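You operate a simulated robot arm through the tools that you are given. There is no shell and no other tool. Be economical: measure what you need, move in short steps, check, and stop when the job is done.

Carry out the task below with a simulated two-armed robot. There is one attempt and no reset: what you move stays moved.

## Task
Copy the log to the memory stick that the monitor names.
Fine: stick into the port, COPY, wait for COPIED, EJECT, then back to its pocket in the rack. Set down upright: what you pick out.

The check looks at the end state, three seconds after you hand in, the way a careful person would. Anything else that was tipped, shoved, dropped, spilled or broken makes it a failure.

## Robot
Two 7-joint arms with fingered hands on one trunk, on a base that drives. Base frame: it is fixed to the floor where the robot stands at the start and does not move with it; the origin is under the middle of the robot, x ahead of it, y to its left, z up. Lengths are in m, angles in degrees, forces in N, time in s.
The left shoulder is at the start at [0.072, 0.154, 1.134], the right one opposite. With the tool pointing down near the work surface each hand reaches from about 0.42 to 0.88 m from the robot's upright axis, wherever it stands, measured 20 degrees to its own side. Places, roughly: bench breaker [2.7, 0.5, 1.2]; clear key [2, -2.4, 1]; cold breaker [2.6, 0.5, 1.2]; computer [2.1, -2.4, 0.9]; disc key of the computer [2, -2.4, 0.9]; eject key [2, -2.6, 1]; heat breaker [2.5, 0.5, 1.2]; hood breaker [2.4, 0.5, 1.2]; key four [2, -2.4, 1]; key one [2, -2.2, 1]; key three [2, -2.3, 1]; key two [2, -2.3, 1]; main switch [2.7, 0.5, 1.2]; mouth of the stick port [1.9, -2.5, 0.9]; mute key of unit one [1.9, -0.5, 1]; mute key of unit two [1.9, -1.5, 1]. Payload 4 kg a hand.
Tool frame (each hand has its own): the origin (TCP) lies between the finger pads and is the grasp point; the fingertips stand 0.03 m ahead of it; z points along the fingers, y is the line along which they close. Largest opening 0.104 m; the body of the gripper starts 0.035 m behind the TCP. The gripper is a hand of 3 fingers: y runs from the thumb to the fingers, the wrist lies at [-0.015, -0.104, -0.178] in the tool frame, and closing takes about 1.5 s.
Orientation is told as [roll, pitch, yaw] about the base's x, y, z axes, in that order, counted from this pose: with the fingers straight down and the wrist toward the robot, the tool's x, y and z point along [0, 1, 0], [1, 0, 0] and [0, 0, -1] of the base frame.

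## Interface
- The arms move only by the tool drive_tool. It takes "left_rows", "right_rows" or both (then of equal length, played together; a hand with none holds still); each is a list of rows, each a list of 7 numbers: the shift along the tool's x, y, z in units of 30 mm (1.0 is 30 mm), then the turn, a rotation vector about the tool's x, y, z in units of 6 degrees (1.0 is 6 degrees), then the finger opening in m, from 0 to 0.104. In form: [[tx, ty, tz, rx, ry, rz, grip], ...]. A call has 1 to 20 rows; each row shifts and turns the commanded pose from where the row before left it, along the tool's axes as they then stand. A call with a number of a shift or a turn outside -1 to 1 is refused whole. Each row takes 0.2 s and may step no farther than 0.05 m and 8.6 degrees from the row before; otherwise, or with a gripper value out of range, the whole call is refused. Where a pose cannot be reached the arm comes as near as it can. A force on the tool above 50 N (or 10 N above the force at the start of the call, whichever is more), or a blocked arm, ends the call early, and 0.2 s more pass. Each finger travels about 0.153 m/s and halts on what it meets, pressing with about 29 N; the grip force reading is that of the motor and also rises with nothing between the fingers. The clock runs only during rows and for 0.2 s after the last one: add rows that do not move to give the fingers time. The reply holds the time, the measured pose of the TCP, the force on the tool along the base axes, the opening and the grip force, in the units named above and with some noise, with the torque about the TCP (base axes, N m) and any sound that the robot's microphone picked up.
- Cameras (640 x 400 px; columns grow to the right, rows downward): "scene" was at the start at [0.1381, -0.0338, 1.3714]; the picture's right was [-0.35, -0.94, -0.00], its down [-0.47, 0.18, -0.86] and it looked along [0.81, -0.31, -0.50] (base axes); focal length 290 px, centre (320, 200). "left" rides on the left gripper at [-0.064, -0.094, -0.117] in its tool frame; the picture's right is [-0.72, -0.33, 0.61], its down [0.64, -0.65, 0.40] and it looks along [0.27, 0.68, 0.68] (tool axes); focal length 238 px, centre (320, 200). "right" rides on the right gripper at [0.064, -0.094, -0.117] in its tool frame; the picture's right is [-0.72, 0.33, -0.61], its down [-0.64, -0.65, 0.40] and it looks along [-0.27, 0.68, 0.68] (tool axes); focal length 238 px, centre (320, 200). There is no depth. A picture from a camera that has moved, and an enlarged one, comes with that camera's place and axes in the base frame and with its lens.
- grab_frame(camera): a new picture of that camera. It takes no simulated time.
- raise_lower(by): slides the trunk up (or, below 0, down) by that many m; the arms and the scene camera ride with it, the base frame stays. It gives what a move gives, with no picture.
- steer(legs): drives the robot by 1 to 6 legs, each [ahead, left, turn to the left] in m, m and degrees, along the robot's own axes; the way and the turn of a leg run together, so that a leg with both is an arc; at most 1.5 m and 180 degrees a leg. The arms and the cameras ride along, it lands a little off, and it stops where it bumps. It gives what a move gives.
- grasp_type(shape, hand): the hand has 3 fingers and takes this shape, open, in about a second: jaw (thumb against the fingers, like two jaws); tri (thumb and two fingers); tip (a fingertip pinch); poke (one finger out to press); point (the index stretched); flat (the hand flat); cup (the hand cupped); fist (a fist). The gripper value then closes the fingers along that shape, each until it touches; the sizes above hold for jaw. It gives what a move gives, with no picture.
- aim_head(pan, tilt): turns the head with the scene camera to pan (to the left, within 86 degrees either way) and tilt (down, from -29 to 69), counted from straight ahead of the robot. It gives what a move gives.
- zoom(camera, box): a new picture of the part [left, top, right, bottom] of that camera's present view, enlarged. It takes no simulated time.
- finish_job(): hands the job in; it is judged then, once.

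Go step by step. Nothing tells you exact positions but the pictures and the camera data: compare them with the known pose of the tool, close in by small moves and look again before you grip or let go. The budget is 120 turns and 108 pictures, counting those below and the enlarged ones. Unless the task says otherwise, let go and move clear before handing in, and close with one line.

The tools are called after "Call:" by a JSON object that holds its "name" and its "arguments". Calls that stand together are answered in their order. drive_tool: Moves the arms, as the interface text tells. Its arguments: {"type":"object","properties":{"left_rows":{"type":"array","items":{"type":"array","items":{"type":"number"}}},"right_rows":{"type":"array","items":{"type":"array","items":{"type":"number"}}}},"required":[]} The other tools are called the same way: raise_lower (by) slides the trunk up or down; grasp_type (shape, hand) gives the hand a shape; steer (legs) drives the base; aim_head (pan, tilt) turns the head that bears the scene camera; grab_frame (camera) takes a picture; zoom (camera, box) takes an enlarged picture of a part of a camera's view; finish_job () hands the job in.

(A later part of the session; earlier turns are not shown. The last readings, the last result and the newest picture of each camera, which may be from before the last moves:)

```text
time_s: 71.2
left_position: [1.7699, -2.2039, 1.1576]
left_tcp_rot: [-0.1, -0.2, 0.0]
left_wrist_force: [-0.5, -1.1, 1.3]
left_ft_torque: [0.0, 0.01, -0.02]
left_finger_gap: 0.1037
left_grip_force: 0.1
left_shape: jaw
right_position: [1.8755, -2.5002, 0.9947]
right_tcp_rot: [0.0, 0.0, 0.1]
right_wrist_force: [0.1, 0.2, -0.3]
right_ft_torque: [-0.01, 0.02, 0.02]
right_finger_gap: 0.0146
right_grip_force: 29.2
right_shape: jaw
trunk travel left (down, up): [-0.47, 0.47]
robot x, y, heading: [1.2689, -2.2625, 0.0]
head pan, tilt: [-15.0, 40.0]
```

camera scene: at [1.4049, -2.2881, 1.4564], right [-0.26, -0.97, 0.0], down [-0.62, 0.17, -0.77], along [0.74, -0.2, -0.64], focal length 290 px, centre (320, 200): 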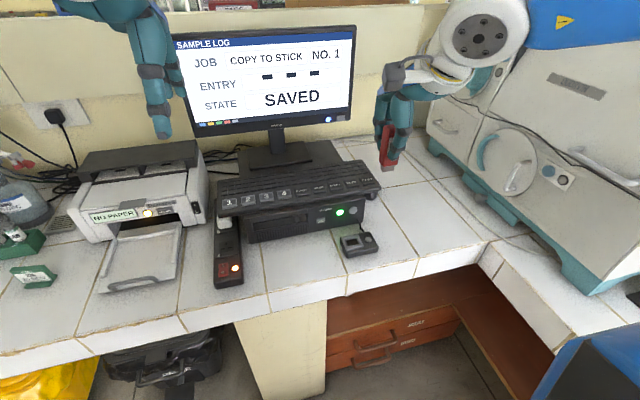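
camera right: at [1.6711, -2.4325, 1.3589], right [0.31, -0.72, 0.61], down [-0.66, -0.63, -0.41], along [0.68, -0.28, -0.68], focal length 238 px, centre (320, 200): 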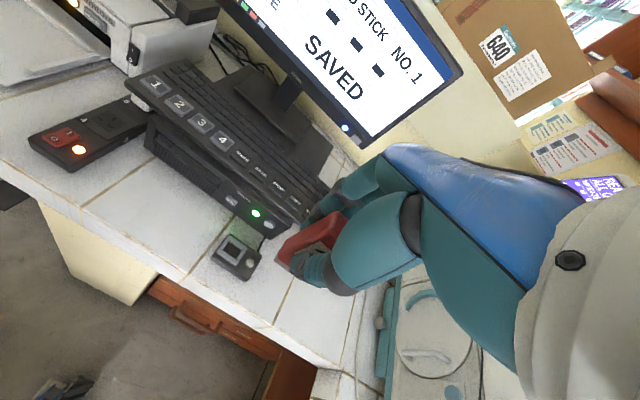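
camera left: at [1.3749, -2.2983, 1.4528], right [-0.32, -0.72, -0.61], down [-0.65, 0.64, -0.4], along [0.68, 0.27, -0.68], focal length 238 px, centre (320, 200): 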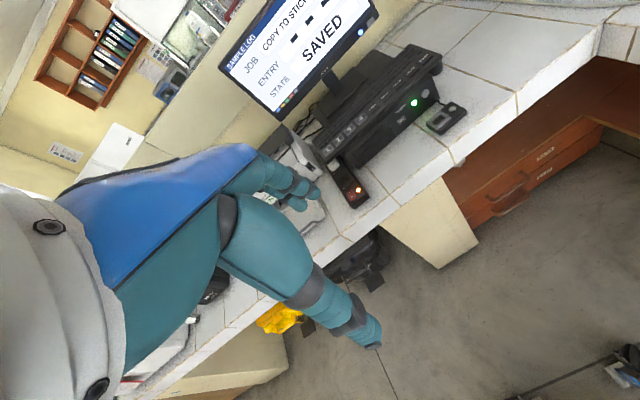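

Reach is fine now, with the hand at [1.8755, -2.500, 0.995]. I lower until the plug is about 12 mm above the mouth and look.

Call:
{"name": "drive_tool", "arguments": {"right_rows": [[-0.02, 0.04, 0.6, 0, 0, 0, 0.01], [0, 0, 0.6, 0, 0, 0, 0.01], [0, 0, 0, 0, 0, 0, 0.01]]}}

Call:
{"name": "zoom", "arguments": {"camera": "right", "box": [220, 200, 348, 280]}}

Call:
{"name": "zoom", "arguments": {"camera": "scene", "box": [310, 90, 410, 190]}}

```text
time_s: 72.0
left_position: [1.7703, -2.203, 1.1574]
left_tcp_rot: [-0.1, -0.3, 0.1]
left_wrist_force: [0.6, 0.1, 0.1]
left_ft_torque: [-0.01, 0.0, -0.02]
left_finger_gap: 0.1039
left_grip_force: 0.1
left_shape: jaw
right_position: [1.8763, -2.5001, 0.9599]
right_tcp_rot: [0.1, -0.1, 0.0]
right_wrist_force: [-1.1, -0.1, -0.5]
right_ft_torque: [0.01, -0.02, -0.02]
right_finger_gap: 0.0145
right_grip_force: 29.2
right_shape: jaw
trunk travel left (down, up): [-0.47, 0.47]
robot x, y, heading: [1.269, -2.2654, -0.3]
head pan, tilt: [-15.0, 40.0]
```

```text
5.00 times, centred on (284, 240) of right
camera zoom: at [1.7821, -2.4363, 1.0772], right [0.33, -0.72, 0.61], down [-0.65, -0.64, -0.41], along [0.68, -0.27, -0.68], focal length 1192 px, centre (500, 0)
```

zoom: 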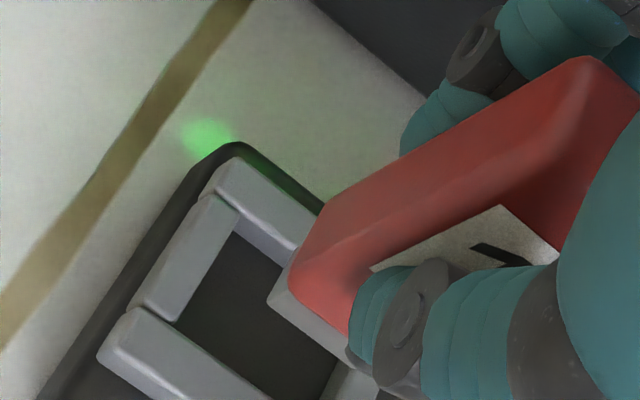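

```text
4.00 times, centred on (360, 140) of scene
camera zoom: at [1.4059, -2.2879, 1.2762], right [-0.26, -0.97, 0.0], down [-0.62, 0.17, -0.76], along [0.74, -0.2, -0.64], focal length 1161 px, centre (160, 440)
```

zoom: 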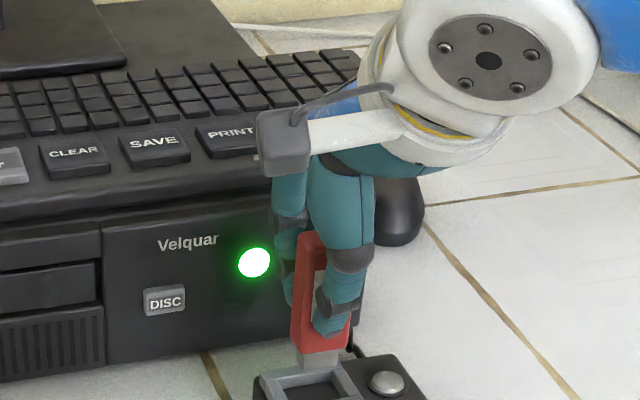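

The plug lies over the opening with several millimetres of margin (port centre [1.876, -2.5025]). I descend gently in small steps.

Call:
{"name": "drive_tool", "arguments": {"right_rows": [[-0.04, 0, 0.2, 0, 0, 0, 0.01], [0, 0, 0.2, 0, 0, 0, 0.01], [0, 0, 0.2, 0, 0, 0, 0.01], [0, 0, 0.1, 0, 0, 0, 0.01], [0, 0, 0, 0, 0, 0, 0.01]]}}

Call:
{"name": "zoom", "arguments": {"camera": "scene", "box": [310, 110, 410, 210]}}

Call:
{"name": "zoom", "arguments": {"camera": "right", "box": [220, 200, 348, 280]}}

```text
time_s: 73.2
left_position: [1.7698, -2.2049, 1.1569]
left_tcp_rot: [-0.1, -0.2, 0.0]
left_wrist_force: [-0.7, -0.2, 0.4]
left_ft_torque: [0.02, 0.0, 0.02]
left_finger_gap: 0.1037
left_grip_force: 0.0
left_shape: jaw
right_position: [1.877, -2.5017, 0.9387]
right_tcp_rot: [0.1, 0.1, 0.0]
right_wrist_force: [0.6, 0.6, -2.3]
right_ft_torque: [0.04, -0.05, 0.0]
right_finger_gap: 0.0142
right_grip_force: 28.9
right_shape: jaw
trunk travel left (down, up): [-0.47, 0.47]
robot x, y, heading: [1.2725, -2.2653, 0.3]
head pan, tilt: [-15.0, 40.0]
```

```text
4.00 times, centred on (360, 160) of scene
camera zoom: at [1.4068, -2.2881, 1.2761], right [-0.26, -0.97, 0.0], down [-0.62, 0.17, -0.76], along [0.74, -0.2, -0.65], focal length 1161 px, centre (160, 360)
```

zoom: 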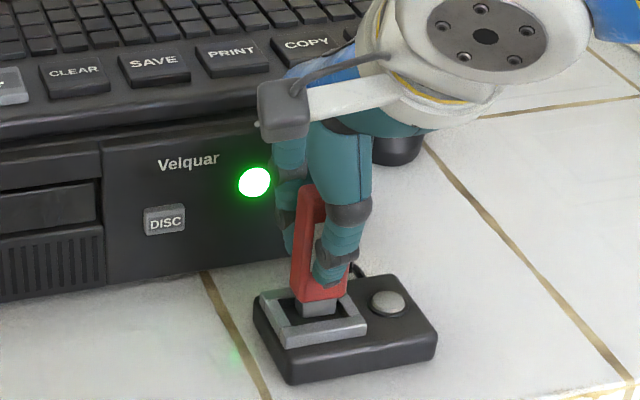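

```text
5.00 times, centred on (284, 240) of right
camera zoom: at [1.7838, -2.4384, 1.0566], right [0.33, -0.72, 0.61], down [-0.65, -0.64, -0.4], along [0.68, -0.27, -0.68], focal length 1192 px, centre (500, 0)
```

zoom: 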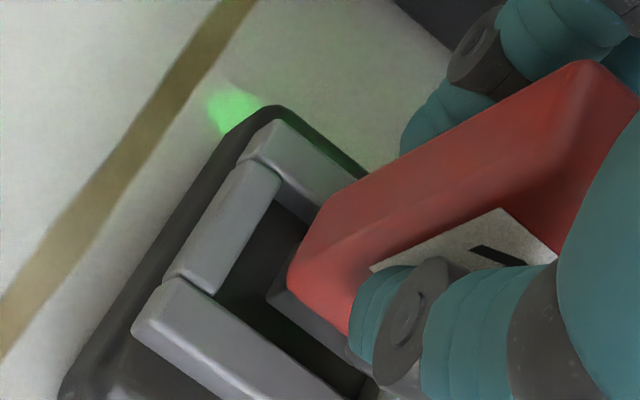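

The plug is just entering the opening and there is little force yet. I continue down in small steps.

Call:
{"name": "drive_tool", "arguments": {"right_rows": [[0, 0, 0.1, 0, 0, 0, 0.01], [0, 0, 0.1, 0, 0, 0, 0.01], [0, 0, 0, 0, 0, 0, 0.01]]}}

Call:
{"name": "zoom", "arguments": {"camera": "scene", "box": [310, 110, 410, 210]}}

Call:
{"name": "zoom", "arguments": {"camera": "right", "box": [220, 200, 348, 280]}}

```text
time_s: 74.0
left_position: [1.7707, -2.2046, 1.1584]
left_tcp_rot: [0.0, -0.3, 0.1]
left_wrist_force: [0.8, 0.0, 0.5]
left_ft_torque: [0.0, 0.0, 0.01]
left_finger_gap: 0.1039
left_grip_force: 0.0
left_shape: jaw
right_position: [1.8768, -2.5019, 0.9314]
right_tcp_rot: [0.1, 0.0, 0.1]
right_wrist_force: [2.3, 0.7, 0.4]
right_ft_torque: [-0.03, -0.06, 0.01]
right_finger_gap: 0.0147
right_grip_force: 28.5
right_shape: jaw
trunk travel left (down, up): [-0.47, 0.47]
robot x, y, heading: [1.2723, -2.2636, 0.2]
head pan, tilt: [-15.0, 40.0]
```

```text
4.00 times, centred on (360, 160) of scene
camera zoom: at [1.4066, -2.2878, 1.2762], right [-0.26, -0.97, 0.0], down [-0.62, 0.17, -0.76], along [0.74, -0.2, -0.65], focal length 1161 px, centre (160, 360)
```

zoom: 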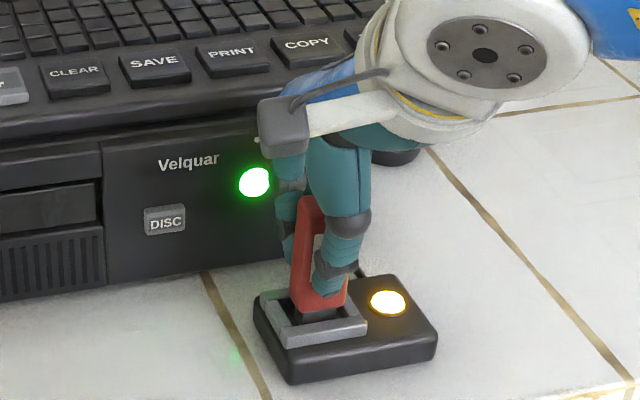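

```text
5.00 times, centred on (284, 240) of right
camera zoom: at [1.7834, -2.4384, 1.05], right [0.33, -0.72, 0.61], down [-0.65, -0.64, -0.4], along [0.68, -0.27, -0.68], focal length 1192 px, centre (500, 0)
```

zoom: 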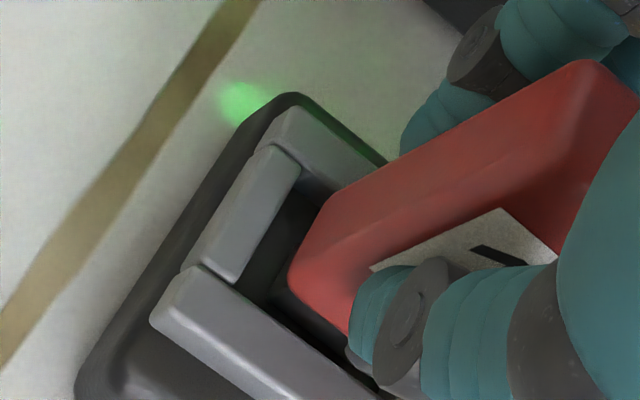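

The amber lamp on the dock lit, so the stick is recognised. I lower in 2 mm steps until it touches the bottom.

Call:
{"name": "drive_tool", "arguments": {"right_rows": [[0, 0, 0.07, 0, 0, 0, 0.01], [0, 0, 0.07, 0, 0, 0, 0.01], [0, 0, 0, 0, 0, 0, 0.01]]}}

```text
time_s: 74.8
left_position: [1.7691, -2.2027, 1.1575]
left_tcp_rot: [-0.1, -0.3, 0.1]
left_wrist_force: [-0.2, -0.1, 0.1]
left_ft_torque: [0.0, 0.01, -0.02]
left_finger_gap: 0.1037
left_grip_force: 0.0
left_shape: jaw
right_position: [1.8768, -2.5022, 0.9308]
right_tcp_rot: [0.1, -0.2, 0.0]
right_wrist_force: [2.0, 0.3, 10.6]
right_ft_torque: [0.02, -0.15, 0.03]
right_finger_gap: 0.0147
right_grip_force: 29.1
right_shape: jaw
trunk travel left (down, up): [-0.47, 0.47]
robot x, y, heading: [1.27, -2.264, 0.1]
head pan, tilt: [-15.0, 40.0]
```

It bottomed out at TCP z 0.931 with 10 N. I relieve the pressure, open the fingers slowly, and check that the stick stands.

Call:
{"name": "drive_tool", "arguments": {"right_rows": [[0, 0, -0.1, 0, 0, 0, 0.01], [0, 0, 0, 0, 0, 0, 0.018], [0, 0, 0, 0, 0, 0, 0.022], [0, 0, 0, 0, 0, 0, 0.03], [0, 0, 0, 0, 0, 0, 0.045], [0, 0, 0, 0, 0, 0, 0.06], [0, 0, 0, 0, 0, 0, 0.06]]}}

Call:
{"name": "zoom", "arguments": {"camera": "scene", "box": [310, 110, 410, 210]}}

Call:
{"name": "zoom", "arguments": {"camera": "right", "box": [180, 140, 400, 320]}}

```text
time_s: 76.4
left_position: [1.7695, -2.2034, 1.1581]
left_tcp_rot: [-0.1, -0.3, 0.0]
left_wrist_force: [0.3, -0.1, -0.1]
left_ft_torque: [0.02, 0.0, -0.03]
left_finger_gap: 0.1035
left_grip_force: 0.1
left_shape: jaw
right_position: [1.8767, -2.5031, 0.9311]
right_tcp_rot: [0.1, 0.1, 0.1]
right_wrist_force: [0.3, -0.4, 1.3]
right_ft_torque: [0.01, 0.01, 0.02]
right_finger_gap: 0.0594
right_grip_force: 0.1
right_shape: jaw
trunk travel left (down, up): [-0.47, 0.47]
robot x, y, heading: [1.2657, -2.2631, -0.0]
head pan, tilt: [-15.0, 40.0]
```

```text
4.00 times, centred on (360, 160) of scene
camera zoom: at [1.4062, -2.2879, 1.2762], right [-0.26, -0.97, 0.0], down [-0.62, 0.17, -0.76], along [0.74, -0.2, -0.64], focal length 1161 px, centre (160, 360)
```

zoom: 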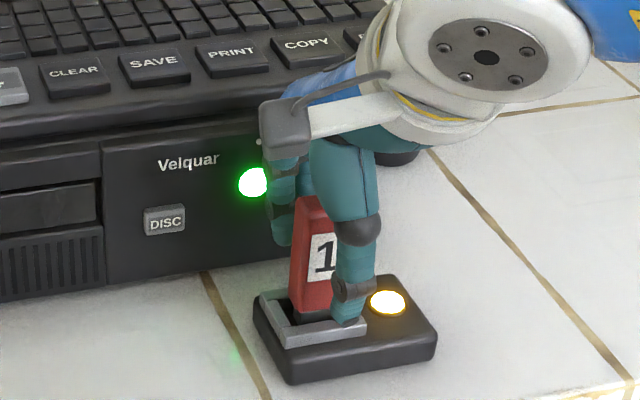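

```text
2.22 times, centred on (290, 230) of right
camera zoom: at [1.7829, -2.4392, 1.0493], right [0.33, -0.72, 0.61], down [-0.65, -0.64, -0.4], along [0.68, -0.27, -0.68], focal length 530 px, centre (387, 133)
```

zoom: 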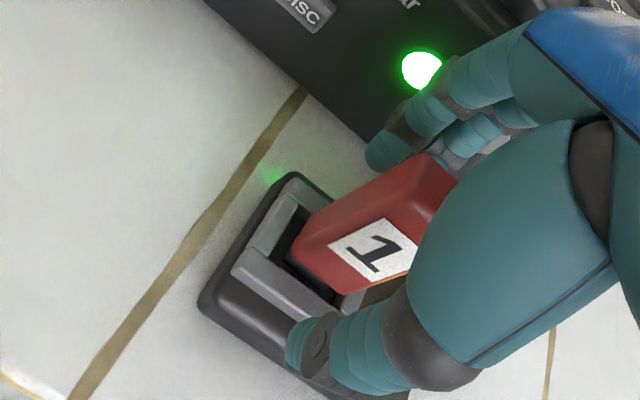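

The stick stands in the port on its own. I withdraw straight up and then change to the poke shape for the keys.

Call:
{"name": "drive_tool", "arguments": {"right_rows": [[0, 0, -0.4, 0, 0, 0, 0.06], [0, 0, -0.8, 0, 0, 0, 0.06], [0, 0, -0.9, 0, 0, 0, 0.06], [0, 0, -0.9, 0, 0, 0, 0.06], [0, 0, -0.9, 0, 0, 0, 0.06], [0, 0, -0.9, 0, 0, 0, 0.06], [0, 0, -0.9, 0, 0, 0, 0.06]]}}

Call:
{"name": "grasp_type", "arguments": {"hand": "right", "shape": "poke"}}

Call:
{"name": "grab_frame", "arguments": {"camera": "scene"}}

Call:
{"name": "grab_frame", "arguments": {"camera": "right"}}

```text
time_s: 78.0
left_position: [1.7713, -2.2042, 1.1564]
left_tcp_rot: [-0.1, -0.3, -0.1]
left_wrist_force: [-0.2, -0.6, 0.1]
left_ft_torque: [0.03, -0.01, -0.03]
left_finger_gap: 0.1037
left_grip_force: 0.0
left_shape: jaw
right_position: [1.8753, -2.5036, 1.1021]
right_tcp_rot: [0.1, 0.0, 0.1]
right_wrist_force: [0.0, 0.4, 0.6]
right_ft_torque: [0.01, -0.02, 0.01]
right_finger_gap: 0.0594
right_grip_force: 0.0
right_shape: jaw
trunk travel left (down, up): [-0.47, 0.47]
robot x, y, heading: [1.2692, -2.2635, -0.1]
head pan, tilt: [-15.0, 40.0]
```

```text
time_s: 78.9
left_position: [1.769, -2.2028, 1.1582]
left_tcp_rot: [-0.1, -0.2, 0.0]
left_wrist_force: [0.4, -0.7, 0.3]
left_ft_torque: [0.05, 0.0, -0.01]
left_finger_gap: 0.1036
left_grip_force: 0.0
left_shape: jaw
right_position: [1.8767, -2.5046, 1.103]
right_tcp_rot: [0.1, 0.1, 0.0]
right_wrist_force: [-0.4, 0.3, -0.8]
right_ft_torque: [-0.03, 0.0, -0.04]
right_finger_gap: 0.0001
right_grip_force: 0.0
right_shape: poke
trunk travel left (down, up): [-0.47, 0.47]
robot x, y, heading: [1.2684, -2.2658, 0.3]
head pan, tilt: [-15.0, 40.0]
```

```text
63 pictures are left
camera scene: at [1.4062, -2.2879, 1.2762], right [-0.26, -0.97, 0.0], down [-0.62, 0.17, -0.76], along [0.74, -0.2, -0.64], focal length 290 px, centre (320, 200)
```

scene: 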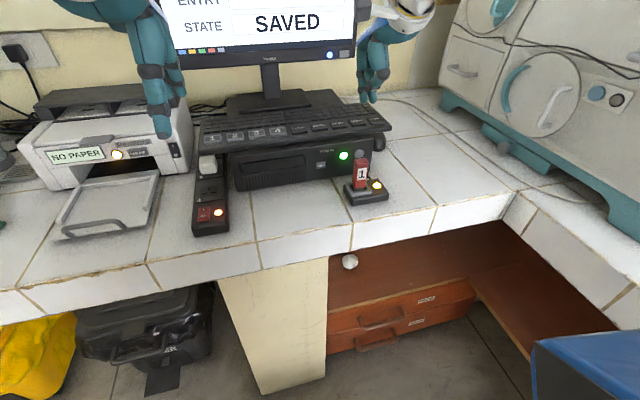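

```text
62 pictures are left
camera right: at [1.7819, -2.4398, 1.2204], right [0.33, -0.72, 0.61], down [-0.65, -0.64, -0.4], along [0.68, -0.27, -0.68], focal length 238 px, centre (320, 200)
```

right: 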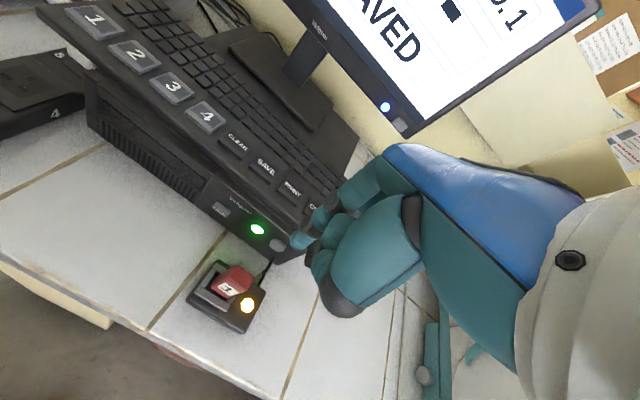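

Stick 1 stands in the dock. I need to see where the poking fingertip sits relative to the tool frame, so I zoom in.

Call:
{"name": "zoom", "arguments": {"camera": "scene", "box": [290, 50, 430, 200]}}

Call:
{"name": "zoom", "arguments": {"camera": "right", "box": [220, 150, 400, 330]}}

```text
2.67 times, centred on (360, 125) of scene
camera zoom: at [1.4062, -2.2879, 1.2762], right [-0.26, -0.97, 0.0], down [-0.62, 0.17, -0.76], along [0.74, -0.2, -0.64], focal length 774 px, centre (213, 400)
```

zoom: 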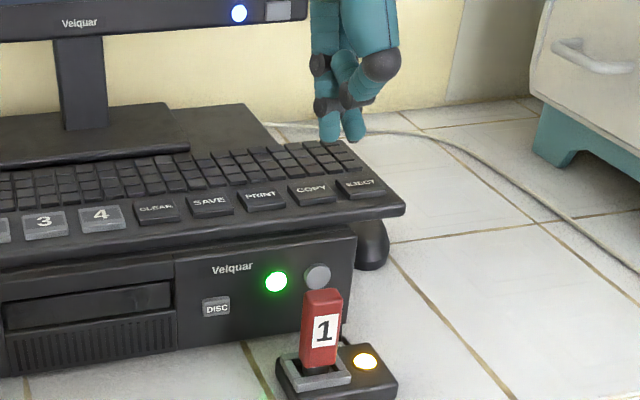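

```text
2.22 times, centred on (310, 240) of right
camera zoom: at [1.7819, -2.4398, 1.2204], right [0.33, -0.72, 0.61], down [-0.65, -0.64, -0.4], along [0.68, -0.27, -0.68], focal length 530 px, centre (342, 111)
```

zoom: 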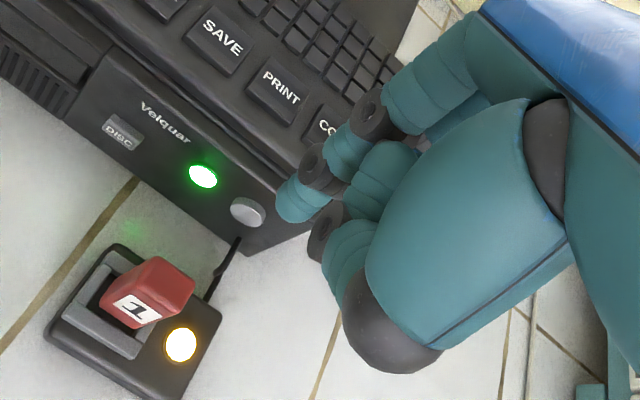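

The fingertip is about 31 mm below the TCP and within a few mm of its axis. COPY is at about [2.011, -2.541, 0.973]; I move over it at height and check.

Call:
{"name": "drive_tool", "arguments": {"right_rows": [[-0.26, 0.88, 0, 0, 0, 0, 0.0], [-0.26, 0.88, 0, 0, 0, 0, 0.0], [-0.26, 0.88, 0, 0, 0, 0, 0.0], [-0.26, 0.88, 0, 0, 0, 0, 0.0], [-0.26, 0.88, 0, 0, 0, 0, 0.0], [0, 0, 0.8, 0, 0, 0, 0.0], [0, 0, 0.8, 0, 0, 0, 0.0], [0, 0, 0, 0, 0, 0, 0.0]]}}

Call:
{"name": "zoom", "arguments": {"camera": "scene", "box": [290, 70, 430, 180]}}

Call:
{"name": "zoom", "arguments": {"camera": "right", "box": [200, 150, 400, 330]}}

```text
time_s: 80.7
left_position: [1.7687, -2.205, 1.1571]
left_tcp_rot: [0.0, -0.3, 0.0]
left_wrist_force: [0.1, 0.2, 0.7]
left_ft_torque: [0.02, -0.01, 0.01]
left_finger_gap: 0.1035
left_grip_force: 0.1
left_shape: jaw
right_position: [1.9378, -2.569, 1.0405]
right_tcp_rot: [0.0, 0.0, 0.1]
right_wrist_force: [0.2, -0.7, -0.1]
right_ft_torque: [-0.01, -0.02, -0.01]
right_finger_gap: 0.0001
right_grip_force: 0.1
right_shape: poke
right hand out of reach, approached as far as the arm can: row 2, 3, 4, 5
trunk travel left (down, up): [-0.47, 0.47]
robot x, y, heading: [1.2694, -2.2631, -0.1]
head pan, tilt: [-15.0, 40.0]
```

```text
3.64 times, centred on (360, 125) of scene
camera zoom: at [1.4062, -2.2881, 1.2762], right [-0.26, -0.97, 0.0], down [-0.62, 0.17, -0.76], along [0.74, -0.2, -0.64], focal length 1055 px, centre (174, 473)
```

zoom: 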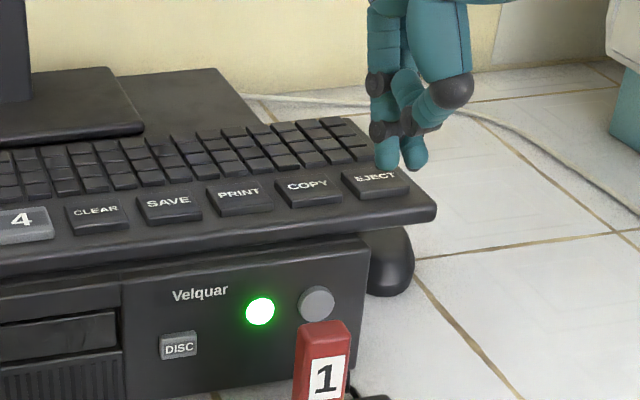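

```text
2.22 times, centred on (300, 240) of right
camera zoom: at [1.8447, -2.5046, 1.16], right [0.33, -0.72, 0.61], down [-0.65, -0.64, -0.4], along [0.68, -0.27, -0.68], focal length 530 px, centre (364, 111)
```

zoom: 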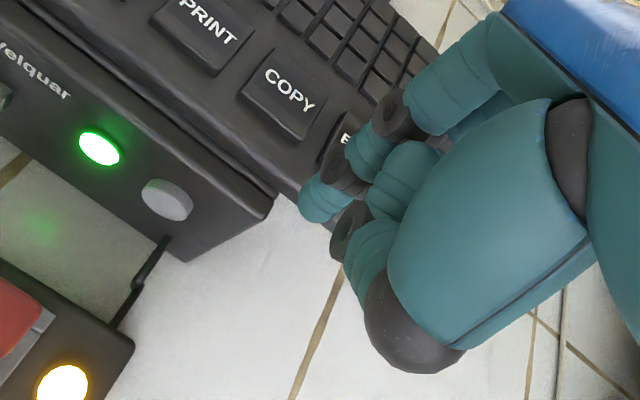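

The arm runs out of reach at x ≈ 1.94. I raise and retract the hand and move the base 0.1 m closer.

Call:
{"name": "drive_tool", "arguments": {"right_rows": [[0, -0.5, -1, 0, 0, 0, 0.0], [0, -0.5, -1, 0, 0, 0, 0.0], [0, -0.5, 0, 0, 0, 0, 0.0]]}}

Call:
{"name": "steer", "arguments": {"legs": [[0.1, 0, 0]]}}

Call:
{"name": "grab_frame", "arguments": {"camera": "scene"}}

```text
time_s: 81.5
left_position: [1.7694, -2.2026, 1.1585]
left_tcp_rot: [0.0, -0.3, 0.0]
left_wrist_force: [0.5, 0.0, 0.5]
left_ft_torque: [0.02, -0.03, 0.01]
left_finger_gap: 0.1037
left_grip_force: 0.1
left_shape: jaw
right_position: [1.8935, -2.5693, 1.1022]
right_tcp_rot: [0.0, 0.1, 0.0]
right_wrist_force: [0.0, 0.8, -0.9]
right_ft_torque: [0.02, -0.01, 0.03]
right_finger_gap: 0.0
right_grip_force: 0.1
right_shape: poke
trunk travel left (down, up): [-0.47, 0.47]
robot x, y, heading: [1.2706, -2.2626, 0.2]
head pan, tilt: [-15.0, 40.0]
```

```text
time_s: 82.7
left_position: [1.8671, -2.2033, 1.1584]
left_tcp_rot: [0.0, -0.3, 0.0]
left_wrist_force: [0.3, 0.1, 0.8]
left_ft_torque: [0.01, -0.04, 0.03]
left_finger_gap: 0.1036
left_grip_force: 0.1
left_shape: jaw
right_position: [1.9936, -2.567, 1.1015]
right_tcp_rot: [0.0, 0.0, 0.1]
right_wrist_force: [0.1, 0.3, -0.6]
right_ft_torque: [0.03, -0.02, 0.04]
right_finger_gap: 0.0
right_grip_force: 0.1
right_shape: poke
trunk travel left (down, up): [-0.47, 0.47]
robot x, y, heading: [1.3688, -2.2641, 0.1]
head pan, tilt: [-15.0, 40.0]
```

```text
57 pictures are left
camera scene: at [1.5037, -2.288, 1.2765], right [-0.26, -0.97, 0.0], down [-0.62, 0.17, -0.77], along [0.74, -0.2, -0.64], focal length 290 px, centre (320, 200)
```

scene: 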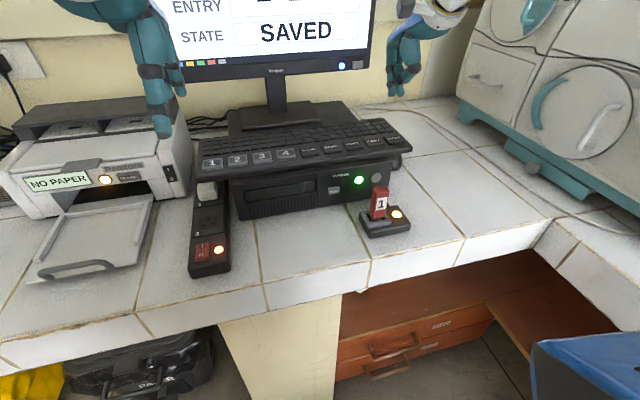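

Now I move over COPY and look again.

Call:
{"name": "drive_tool", "arguments": {"right_rows": [[0.76, 0.5, 0, 0, 0, 0, 0.0], [0, 0, 0.8, 0, 0, 0, 0.0], [0, 0, 0.8, 0, 0, 0, 0.0], [0, 0, 0, 0, 0, 0, 0.0]]}}

Call:
{"name": "zoom", "arguments": {"camera": "scene", "box": [310, 70, 430, 180]}}

Call:
{"name": "zoom", "arguments": {"camera": "right", "box": [200, 150, 400, 330]}}

```text
time_s: 83.7
left_position: [1.8673, -2.2044, 1.1575]
left_tcp_rot: [0.0, -0.3, 0.0]
left_wrist_force: [-0.1, -0.1, 0.6]
left_ft_torque: [0.01, 0.02, 0.02]
left_finger_gap: 0.1037
left_grip_force: 0.0
left_shape: jaw
right_position: [2.0091, -2.5447, 1.0552]
right_tcp_rot: [0.0, -0.1, 0.1]
right_wrist_force: [-0.5, 0.2, -0.3]
right_ft_torque: [-0.01, 0.04, 0.0]
right_finger_gap: 0.0
right_grip_force: 0.1
right_shape: poke
trunk travel left (down, up): [-0.47, 0.47]
robot x, y, heading: [1.371, -2.2615, 0.0]
head pan, tilt: [-15.0, 40.0]
```

```text
3.64 times, centred on (370, 125) of scene
camera zoom: at [1.5051, -2.288, 1.2763], right [-0.26, -0.97, 0.0], down [-0.62, 0.17, -0.76], along [0.74, -0.2, -0.64], focal length 1055 px, centre (138, 473)
```

zoom: 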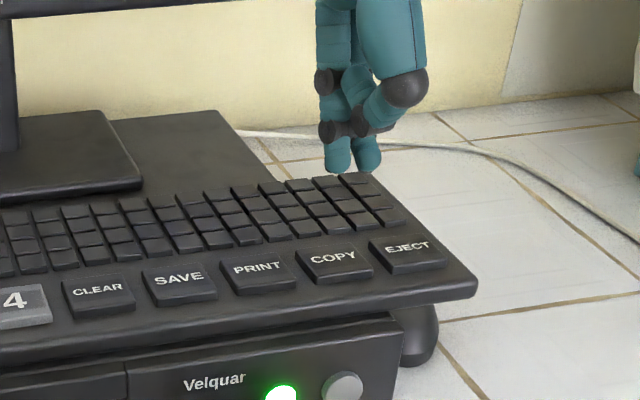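

```text
2.22 times, centred on (300, 240) of right
camera zoom: at [1.9146, -2.4811, 1.174], right [0.33, -0.72, 0.61], down [-0.65, -0.64, -0.41], along [0.68, -0.27, -0.68], focal length 530 px, centre (364, 111)
```

zoom: 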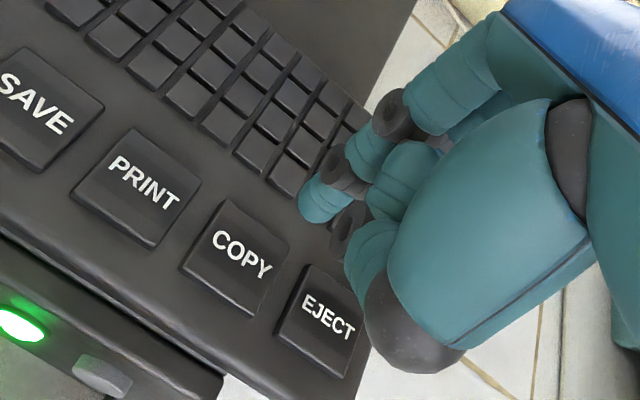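

The fingertip is at [2.009, -2.5375, 1.027] and COPY is centred at [2.007, -2.541, ≈0.97]. I descend to just above the key.

Call:
{"name": "drive_tool", "arguments": {"right_rows": [[-0.1, -0.05, 0.4, 0, 0, 0, 0.0], [0, 0, 0.4, 0, 0, 0, 0.0], [0, 0, 0.4, 0, 0, 0, 0.0], [0, 0, 0.3, 0, 0, 0, 0.0], [0, 0, 0, 0, 0, 0, 0.0]]}}

Call:
{"name": "zoom", "arguments": {"camera": "right", "box": [200, 150, 400, 330]}}

Call:
{"name": "zoom", "arguments": {"camera": "scene", "box": [310, 70, 430, 180]}}

```text
time_s: 84.9
left_position: [1.867, -2.2026, 1.1575]
left_tcp_rot: [-0.2, -0.4, 0.0]
left_wrist_force: [-0.2, -0.7, 0.0]
left_ft_torque: [0.01, 0.01, 0.02]
left_finger_gap: 0.1037
left_grip_force: 0.1
left_shape: jaw
right_position: [2.0085, -2.5492, 1.0092]
right_tcp_rot: [0.1, 0.0, 0.1]
right_wrist_force: [0.8, 0.6, -0.2]
right_ft_torque: [0.01, -0.01, 0.01]
right_finger_gap: 0.0002
right_grip_force: 0.0
right_shape: poke
trunk travel left (down, up): [-0.47, 0.47]
robot x, y, heading: [1.3701, -2.2654, 0.2]
head pan, tilt: [-15.0, 40.0]
```

```text
2.22 times, centred on (300, 240) of right
camera zoom: at [1.9131, -2.4847, 1.1274], right [0.33, -0.72, 0.61], down [-0.65, -0.64, -0.4], along [0.68, -0.27, -0.68], focal length 530 px, centre (364, 111)
```

zoom: 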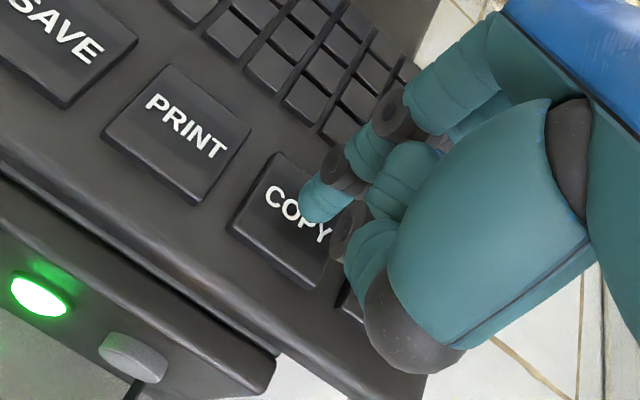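

```text
3.64 times, centred on (370, 125) of scene
camera zoom: at [1.5055, -2.2878, 1.2762], right [-0.26, -0.97, 0.0], down [-0.62, 0.17, -0.76], along [0.74, -0.2, -0.64], focal length 1055 px, centre (138, 473)
```

zoom: 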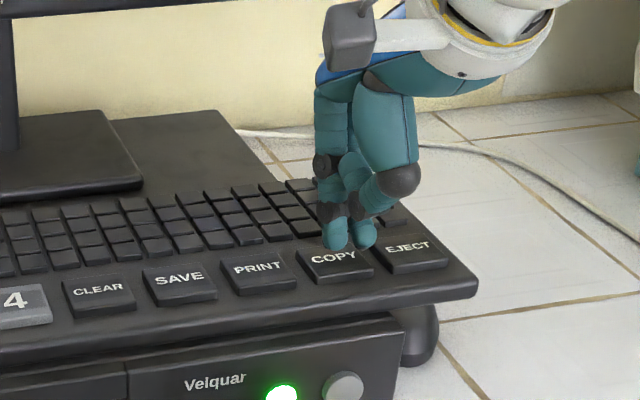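

The fingertip is 10–13 mm over COPY, clear of EJECT. I press down in small steps.

Call:
{"name": "drive_tool", "arguments": {"right_rows": [[0, -0.08, 0.12, 0, 0, 0, 0.0], [0, 0, 0.12, 0, 0, 0, 0.0], [0, 0, 0.1, 0, 0, 0, 0.0], [0, 0, 0.08, 0, 0, 0, 0.0]]}}

Call:
{"name": "aim_head", "arguments": {"pan": -15, "tilt": 30}}

Call:
{"name": "grab_frame", "arguments": {"camera": "scene"}}

```text
time_s: 85.9
left_position: [1.866, -2.2031, 1.1584]
left_tcp_rot: [-0.1, -0.5, 0.0]
left_wrist_force: [0.0, 0.1, 0.1]
left_ft_torque: [0.03, -0.01, 0.0]
left_finger_gap: 0.1035
left_grip_force: 0.0
left_shape: jaw
right_position: [2.0042, -2.5474, 0.9992]
right_tcp_rot: [0.2, -0.4, 0.2]
right_wrist_force: [4.4, -3.7, 14.8]
right_ft_torque: [-0.28, -0.08, 0.02]
right_finger_gap: 0.0
right_grip_force: 0.2
right_shape: poke
trunk travel left (down, up): [-0.47, 0.47]
robot x, y, heading: [1.3714, -2.2666, -0.0]
head pan, tilt: [-15.0, 40.0]
heard: click
```

```text
time_s: 86.6
left_position: [1.8658, -2.2026, 1.1591]
left_tcp_rot: [-0.2, -0.4, 0.0]
left_wrist_force: [-0.3, -0.2, 0.8]
left_ft_torque: [-0.01, -0.02, 0.01]
left_finger_gap: 0.1036
left_grip_force: 0.0
left_shape: jaw
right_position: [2.0035, -2.5481, 0.999]
right_tcp_rot: [0.0, -0.3, 0.1]
right_wrist_force: [6.7, -4.1, 21.6]
right_ft_torque: [-0.36, -0.15, 0.09]
right_finger_gap: 0.0
right_grip_force: 0.1
right_shape: poke
trunk travel left (down, up): [-0.47, 0.47]
robot x, y, heading: [1.3684, -2.2683, -0.1]
head pan, tilt: [-15.0, 30.0]
```

```text
52 pictures are left
camera scene: at [1.5077, -2.2883, 1.2921], right [-0.26, -0.97, 0.0], down [-0.48, 0.13, -0.87], along [0.84, -0.22, -0.5], focal length 290 px, centre (320, 200)
```

scene: 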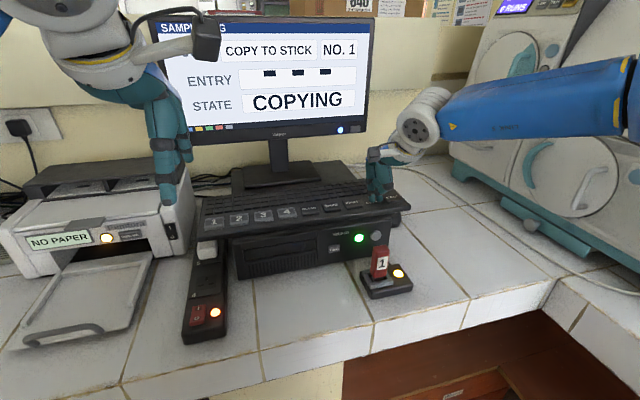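

The key clicked and the monitor now shows COPYING. I lift off the key and wait.

Call:
{"name": "drive_tool", "arguments": {"right_rows": [[0, 0, -0.5, 0, 0, 0, 0], [0, 0, -0.7, 0, 0, 0, 0], [0, 0, 0, 0, 0, 0, 0], [0, 0, 0, 0, 0, 0, 0], [0, 0, 0, 0, 0, 0, 0], [0, 0, 0, 0, 0, 0, 0], [0, 0, 0, 0, 0, 0, 0], [0, 0, 0, 0, 0, 0, 0], [0, 0, 0, 0, 0, 0, 0], [0, 0, 0, 0, 0, 0, 0], [0, 0, 0, 0, 0, 0, 0], [0, 0, 0, 0, 0, 0, 0], [0, 0, 0, 0, 0, 0, 0], [0, 0, 0, 0, 0, 0, 0], [0, 0, 0, 0, 0, 0, 0], [0, 0, 0, 0, 0, 0, 0], [0, 0, 0, 0, 0, 0, 0], [0, 0, 0, 0, 0, 0, 0], [0, 0, 0, 0, 0, 0, 0], [0, 0, 0, 0, 0, 0, 0]]}}

Call:
{"name": "grab_frame", "arguments": {"camera": "scene"}}

```text
time_s: 90.8
left_position: [1.8684, -2.2036, 1.1591]
left_tcp_rot: [-0.1, -0.3, 0.1]
left_wrist_force: [0.4, 0.6, -0.3]
left_ft_torque: [0.01, -0.03, -0.02]
left_finger_gap: 0.1037
left_grip_force: 0.1
left_shape: jaw
right_position: [2.0037, -2.546, 1.0325]
right_tcp_rot: [-0.1, 0.0, 0.2]
right_wrist_force: [0.5, 0.3, 0.3]
right_ft_torque: [0.0, -0.02, 0.02]
right_finger_gap: 0.0003
right_grip_force: 0.0
right_shape: poke
trunk travel left (down, up): [-0.47, 0.47]
robot x, y, heading: [1.3692, -2.2659, -0.0]
head pan, tilt: [-15.0, 30.0]
```

```text
51 pictures are left
camera scene: at [1.5109, -2.2892, 1.2915], right [-0.26, -0.97, 0.0], down [-0.49, 0.13, -0.86], along [0.84, -0.22, -0.5], focal length 290 px, centre (320, 200)
```

scene: 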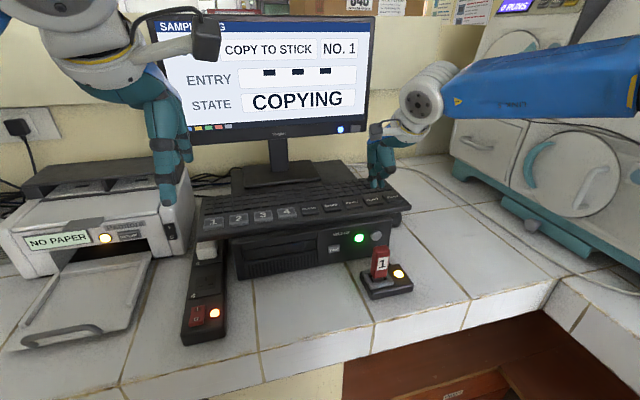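

It is still copying. I move over EJECT (48 mm to the right, still above the keys) while waiting.

Call:
{"name": "drive_tool", "arguments": {"right_rows": [[-0.8, 0, -0.3, 0, 0, 0, 0], [-0.8, 0.05, 0, 0, 0, 0, 0], [0, 0, 0, 0, 0, 0, 0], [0, 0, 0, 0, 0, 0, 0], [0, 0, 0, 0, 0, 0, 0], [0, 0, 0, 0, 0, 0, 0], [0, 0, 0, 0, 0, 0, 0], [0, 0, 0, 0, 0, 0, 0], [0, 0, 0, 0, 0, 0, 0], [0, 0, 0, 0, 0, 0, 0], [0, 0, 0, 0, 0, 0, 0], [0, 0, 0, 0, 0, 0, 0], [0, 0, 0, 0, 0, 0, 0], [0, 0, 0, 0, 0, 0, 0], [0, 0, 0, 0, 0, 0, 0], [0, 0, 0, 0, 0, 0, 0], [0, 0, 0, 0, 0, 0, 0], [0, 0, 0, 0, 0, 0, 0], [0, 0, 0, 0, 0, 0, 0], [0, 0, 0, 0, 0, 0, 0]]}}

Call:
{"name": "grab_frame", "arguments": {"camera": "scene"}}

Call:
{"name": "zoom", "arguments": {"camera": "right", "box": [200, 150, 400, 330]}}

```text
time_s: 95.0
left_position: [1.8669, -2.2029, 1.1579]
left_tcp_rot: [-0.1, -0.3, 0.0]
left_wrist_force: [-0.3, 0.7, 0.8]
left_ft_torque: [0.01, 0.0, 0.04]
left_finger_gap: 0.1037
left_grip_force: 0.0
left_shape: jaw
right_position: [2.0057, -2.5961, 1.0397]
right_tcp_rot: [0.0, 0.0, 0.1]
right_wrist_force: [-0.4, -0.6, 0.6]
right_ft_torque: [-0.04, -0.04, 0.0]
right_finger_gap: 0.0
right_grip_force: 0.1
right_shape: poke
trunk travel left (down, up): [-0.47, 0.47]
robot x, y, heading: [1.3713, -2.2681, 0.4]
head pan, tilt: [-15.0, 30.0]
```

```text
50 pictures are left
camera scene: at [1.5108, -2.2894, 1.2915], right [-0.26, -0.97, 0.0], down [-0.49, 0.13, -0.86], along [0.84, -0.22, -0.5], focal length 290 px, centre (320, 200)
```

scene: 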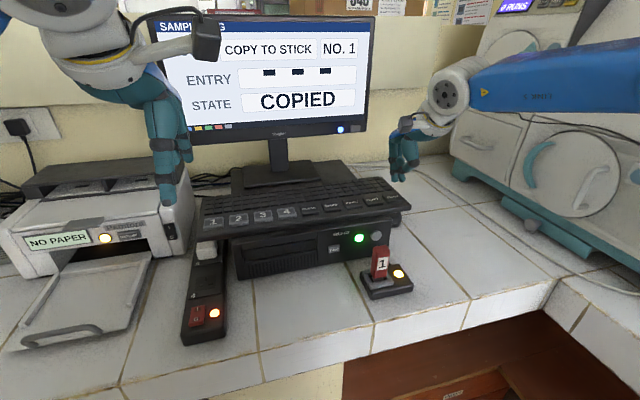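

```text
2.22 times, centred on (300, 240) of right
camera zoom: at [1.9117, -2.5319, 1.1588], right [0.33, -0.72, 0.61], down [-0.65, -0.64, -0.4], along [0.68, -0.27, -0.68], focal length 530 px, centre (364, 111)
```

zoom: 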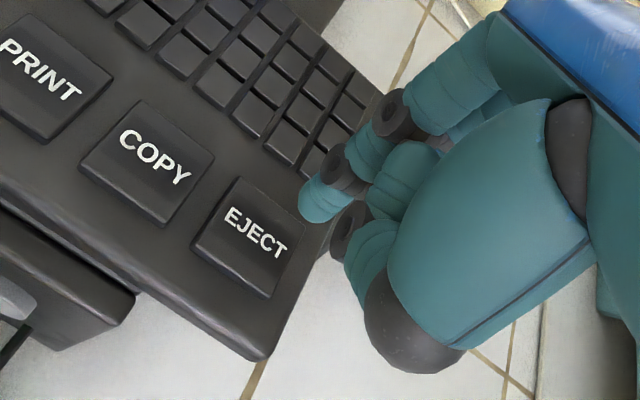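

The monitor shows COPIED, and the fingertip is over EJECT (centre [2.006, -2.587]). I press EJECT the same way and then lift.

Call:
{"name": "drive_tool", "arguments": {"right_rows": [[0.06, 0, 0.4, 0, 0, 0, 0.0], [0, 0, 0.4, 0, 0, 0, 0.0], [0, 0, 0.25, 0, 0, 0, 0.0], [0, 0, 0.12, 0, 0, 0, 0.0], [0, 0, 0.12, 0, 0, 0, 0.0], [0, 0, 0.12, 0, 0, 0, 0.0]]}}

Call:
{"name": "grab_frame", "arguments": {"camera": "scene"}}

```text
time_s: 96.4
left_position: [1.867, -2.2024, 1.1598]
left_tcp_rot: [-0.1, -0.3, 0.0]
left_wrist_force: [0.3, 0.5, 0.3]
left_ft_torque: [0.01, 0.01, -0.05]
left_finger_gap: 0.1036
left_grip_force: 0.0
left_shape: jaw
right_position: [2.0062, -2.5939, 1.0017]
right_tcp_rot: [0.1, -0.3, 0.2]
right_wrist_force: [3.5, -2.6, 9.8]
right_ft_torque: [-0.14, -0.05, 0.04]
right_finger_gap: 0.0001
right_grip_force: 0.1
right_shape: poke
trunk travel left (down, up): [-0.47, 0.47]
robot x, y, heading: [1.3708, -2.2638, -0.1]
head pan, tilt: [-15.0, 30.0]
heard: click
```

```text
48 pictures are left
camera scene: at [1.5097, -2.2887, 1.2919], right [-0.26, -0.97, 0.0], down [-0.48, 0.13, -0.87], along [0.84, -0.22, -0.5], focal length 290 px, centre (320, 200)
```

scene: 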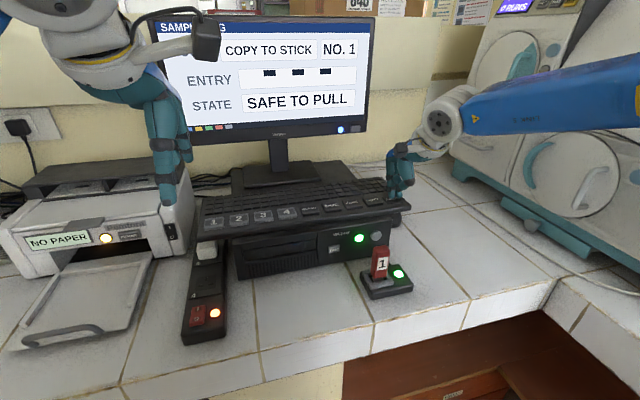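

The monitor shows SAFE TO PULL and the dock lamp is green. I lift off, go back above the stick and return to the jaw shape.

Call:
{"name": "drive_tool", "arguments": {"right_rows": [[0, 0, -0.5, 0, 0, 0, 0], [0, 0, -0.9, 0, 0, 0, 0], [0, 0, -0.9, 0, 0, 0, 0], [0, 0, -0.9, 0, 0, 0, 0], [0.61, -0.86, 0, 0, 0, 0, 0], [0.61, -0.86, 0, 0, 0, 0, 0], [0.61, -0.86, 0, 0, 0, 0, 0], [0.61, -0.86, 0, 0, 0, 0, 0], [0.61, -0.86, 0, 0, 0, 0, 0], [0, 0, 0, 0, 0, 0, 0]]}}

Call:
{"name": "grasp_type", "arguments": {"hand": "right", "shape": "jaw"}}

Call:
{"name": "aim_head", "arguments": {"pan": -20, "tilt": 42}}

Call:
{"name": "zoom", "arguments": {"camera": "scene", "box": [260, 70, 420, 250]}}

Call:
{"name": "zoom", "arguments": {"camera": "right", "box": [180, 160, 340, 300]}}

```text
time_s: 98.6
left_position: [1.8692, -2.2027, 1.1576]
left_tcp_rot: [0.0, -0.3, 0.1]
left_wrist_force: [0.6, -0.2, 0.6]
left_ft_torque: [0.02, 0.0, 0.0]
left_finger_gap: 0.1036
left_grip_force: 0.0
left_shape: jaw
right_position: [1.8771, -2.5025, 1.0943]
right_tcp_rot: [-0.1, 0.1, 0.2]
right_wrist_force: [0.6, 0.6, -0.2]
right_ft_torque: [-0.01, 0.01, -0.01]
right_finger_gap: 0.0
right_grip_force: 0.0
right_shape: poke
trunk travel left (down, up): [-0.47, 0.47]
robot x, y, heading: [1.3646, -2.269, 0.0]
head pan, tilt: [-15.0, 30.0]
```

```text
time_s: 99.5
left_position: [1.8675, -2.2031, 1.1581]
left_tcp_rot: [0.0, -0.3, 0.1]
left_wrist_force: [1.0, -0.3, 0.3]
left_ft_torque: [0.01, 0.02, 0.02]
left_finger_gap: 0.1038
left_grip_force: 0.0
left_shape: jaw
right_position: [1.8769, -2.5032, 1.0945]
right_tcp_rot: [0.1, -0.1, 0.1]
right_wrist_force: [-0.6, -0.2, 0.2]
right_ft_torque: [0.01, 0.03, 0.01]
right_finger_gap: 0.1037
right_grip_force: 0.0
right_shape: jaw
trunk travel left (down, up): [-0.47, 0.47]
robot x, y, heading: [1.3742, -2.2658, -0.2]
head pan, tilt: [-15.0, 30.0]
```

```text
time_s: 100.2
left_position: [1.8681, -2.2028, 1.158]
left_tcp_rot: [-0.1, -0.3, 0.0]
left_wrist_force: [0.4, -0.4, -0.3]
left_ft_torque: [-0.02, -0.02, 0.02]
left_finger_gap: 0.1037
left_grip_force: 0.1
left_shape: jaw
right_position: [1.8768, -2.503, 1.0947]
right_tcp_rot: [0.0, 0.0, 0.1]
right_wrist_force: [-0.3, -0.5, -0.2]
right_ft_torque: [-0.01, 0.0, 0.03]
right_finger_gap: 0.1041
right_grip_force: 0.1
right_shape: jaw
trunk travel left (down, up): [-0.47, 0.47]
robot x, y, heading: [1.3679, -2.2638, 0.2]
head pan, tilt: [-20.0, 42.0]
```

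```text
2.22 times, centred on (340, 160) of scene
camera zoom: at [1.5016, -2.2943, 1.2733], right [-0.34, -0.94, 0.0], down [-0.63, 0.23, -0.74], along [0.7, -0.25, -0.67], focal length 645 px, centre (276, 289)
```

zoom: 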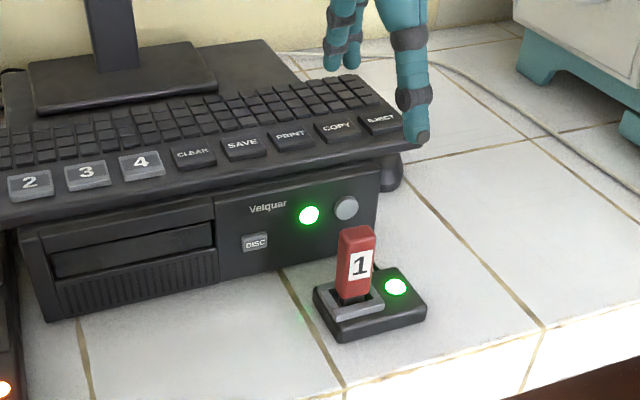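

```text
2.86 times, centred on (260, 230) of right
camera zoom: at [1.7825, -2.4395, 1.2123], right [0.33, -0.72, 0.61], down [-0.65, -0.64, -0.4], along [0.68, -0.27, -0.68], focal length 681 px, centre (491, 114)
```

zoom: 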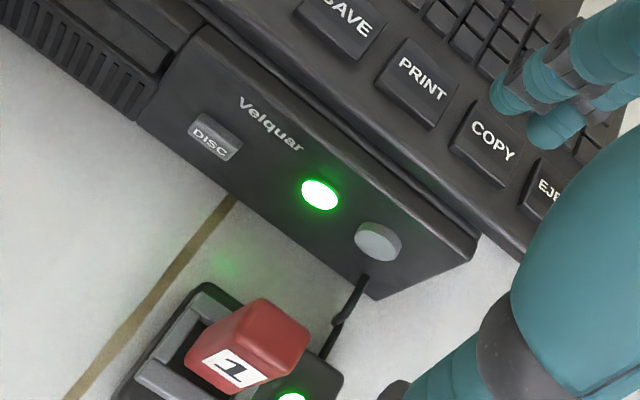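

The stick is where I left it, directly under the TCP. I descend with a 70 mm opening, grip it, and check.

Call:
{"name": "drive_tool", "arguments": {"right_rows": [[0, 0, 0, 0, 0, 0, 0.07], [0, 0, 0.9, 0, 0, 0, 0.07], [0, 0, 0.9, 0, 0, 0, 0.07], [0, 0, 0.9, 0, 0, 0, 0.07], [0, 0, 0.9, 0, 0, 0, 0.07], [0, 0, 0.9, 0, 0, 0, 0.07], [0, 0, 0.6, 0, 0, 0, 0.07], [0, 0, 0.3, 0, 0, 0, 0.07], [0, 0, 0, 0, 0, 0, 0.07]]}}

Call:
{"name": "zoom", "arguments": {"camera": "right", "box": [180, 140, 400, 320]}}

```text
time_s: 102.2
left_position: [1.8674, -2.2019, 1.1584]
left_tcp_rot: [-0.1, -0.4, 0.0]
left_wrist_force: [-0.3, 0.1, -0.8]
left_ft_torque: [0.0, -0.02, 0.0]
left_finger_gap: 0.104
left_grip_force: 0.0
left_shape: jaw
right_position: [1.8775, -2.501, 0.9314]
right_tcp_rot: [0.1, 0.1, 0.1]
right_wrist_force: [0.0, 0.0, 0.7]
right_ft_torque: [0.01, 0.0, 0.01]
right_finger_gap: 0.0701
right_grip_force: 0.1
right_shape: jaw
trunk travel left (down, up): [-0.47, 0.47]
robot x, y, heading: [1.3675, -2.2635, 0.2]
head pan, tilt: [-20.0, 42.0]
```

```text
2.22 times, centred on (290, 230) of right
camera zoom: at [1.7828, -2.438, 1.0491], right [0.33, -0.72, 0.61], down [-0.65, -0.64, -0.4], along [0.68, -0.27, -0.68], focal length 530 px, centre (387, 133)
```

zoom: 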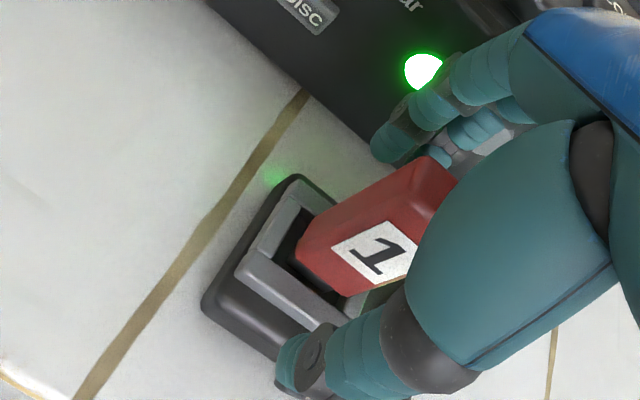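

The pose matches the one at release. I close on the stick and lift straight out.

Call:
{"name": "drive_tool", "arguments": {"right_rows": [[-0.03, -0.02, 0, 0, 0, 0, 0.05], [0, 0, 0, 0, 0, 0, 0.035], [0, 0, 0, 0, 0, 0, 0.025], [0, 0, 0, 0, 0, 0, 0.015], [0, 0, 0, 0, 0, 0, 0.01], [0, 0, 0, 0, 0, 0, 0.01], [0, 0, 0, 0, 0, 0, 0.01], [0, 0, -0.3, 0, 0, 0, 0.01], [0, 0, -0.4, 0, 0, 0, 0.01], [0, 0, -0.6, 0, 0, 0, 0.01], [0, 0, -0.9, 0, 0, 0, 0.01], [0, 0, -0.9, 0, 0, 0, 0.01], [0, 0, -0.9, 0, 0, 0, 0.01], [0, 0, -0.9, 0, 0, 0, 0.01], [0, 0, -0.9, 0, 0, 0, 0.01]]}}

Call:
{"name": "aim_head", "arguments": {"pan": -20, "tilt": 28}}

Call:
{"name": "grab_frame", "arguments": {"camera": "scene"}}

```text
time_s: 105.4
left_position: [1.8688, -2.2027, 1.1582]
left_tcp_rot: [-0.1, -0.3, 0.0]
left_wrist_force: [-1.2, -0.6, -0.3]
left_ft_torque: [-0.02, 0.02, 0.0]
left_finger_gap: 0.1037
left_grip_force: 0.0
left_shape: jaw
right_position: [1.8751, -2.5039, 1.1092]
right_tcp_rot: [0.0, 0.0, 0.1]
right_wrist_force: [-0.6, 0.1, 0.1]
right_ft_torque: [0.0, 0.01, 0.0]
right_finger_gap: 0.0146
right_grip_force: 29.5
right_shape: jaw
trunk travel left (down, up): [-0.47, 0.47]
robot x, y, heading: [1.3733, -2.2653, 0.2]
head pan, tilt: [-20.0, 42.0]
```

```text
time_s: 106.2
left_position: [1.868, -2.2038, 1.1586]
left_tcp_rot: [-0.1, -0.4, 0.0]
left_wrist_force: [0.6, 0.2, 0.4]
left_ft_torque: [0.0, -0.01, -0.01]
left_finger_gap: 0.1036
left_grip_force: 0.1
left_shape: jaw
right_position: [1.8762, -2.5048, 1.1094]
right_tcp_rot: [0.1, 0.0, 0.1]
right_wrist_force: [0.4, 0.6, -0.4]
right_ft_torque: [0.02, 0.01, -0.02]
right_finger_gap: 0.0141
right_grip_force: 28.8
right_shape: jaw
trunk travel left (down, up): [-0.47, 0.47]
robot x, y, heading: [1.3672, -2.267, 0.2]
head pan, tilt: [-20.0, 28.0]
```

```text
44 pictures are left
camera scene: at [1.5089, -2.2969, 1.2947], right [-0.34, -0.94, 0.0], down [-0.44, 0.16, -0.88], along [0.83, -0.3, -0.47], focal length 290 px, centre (320, 200)
```

scene: 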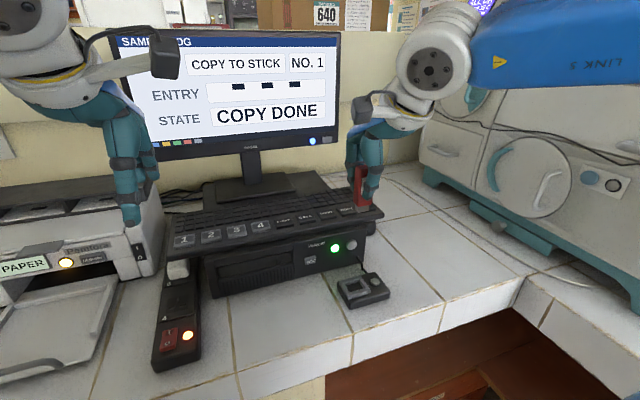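

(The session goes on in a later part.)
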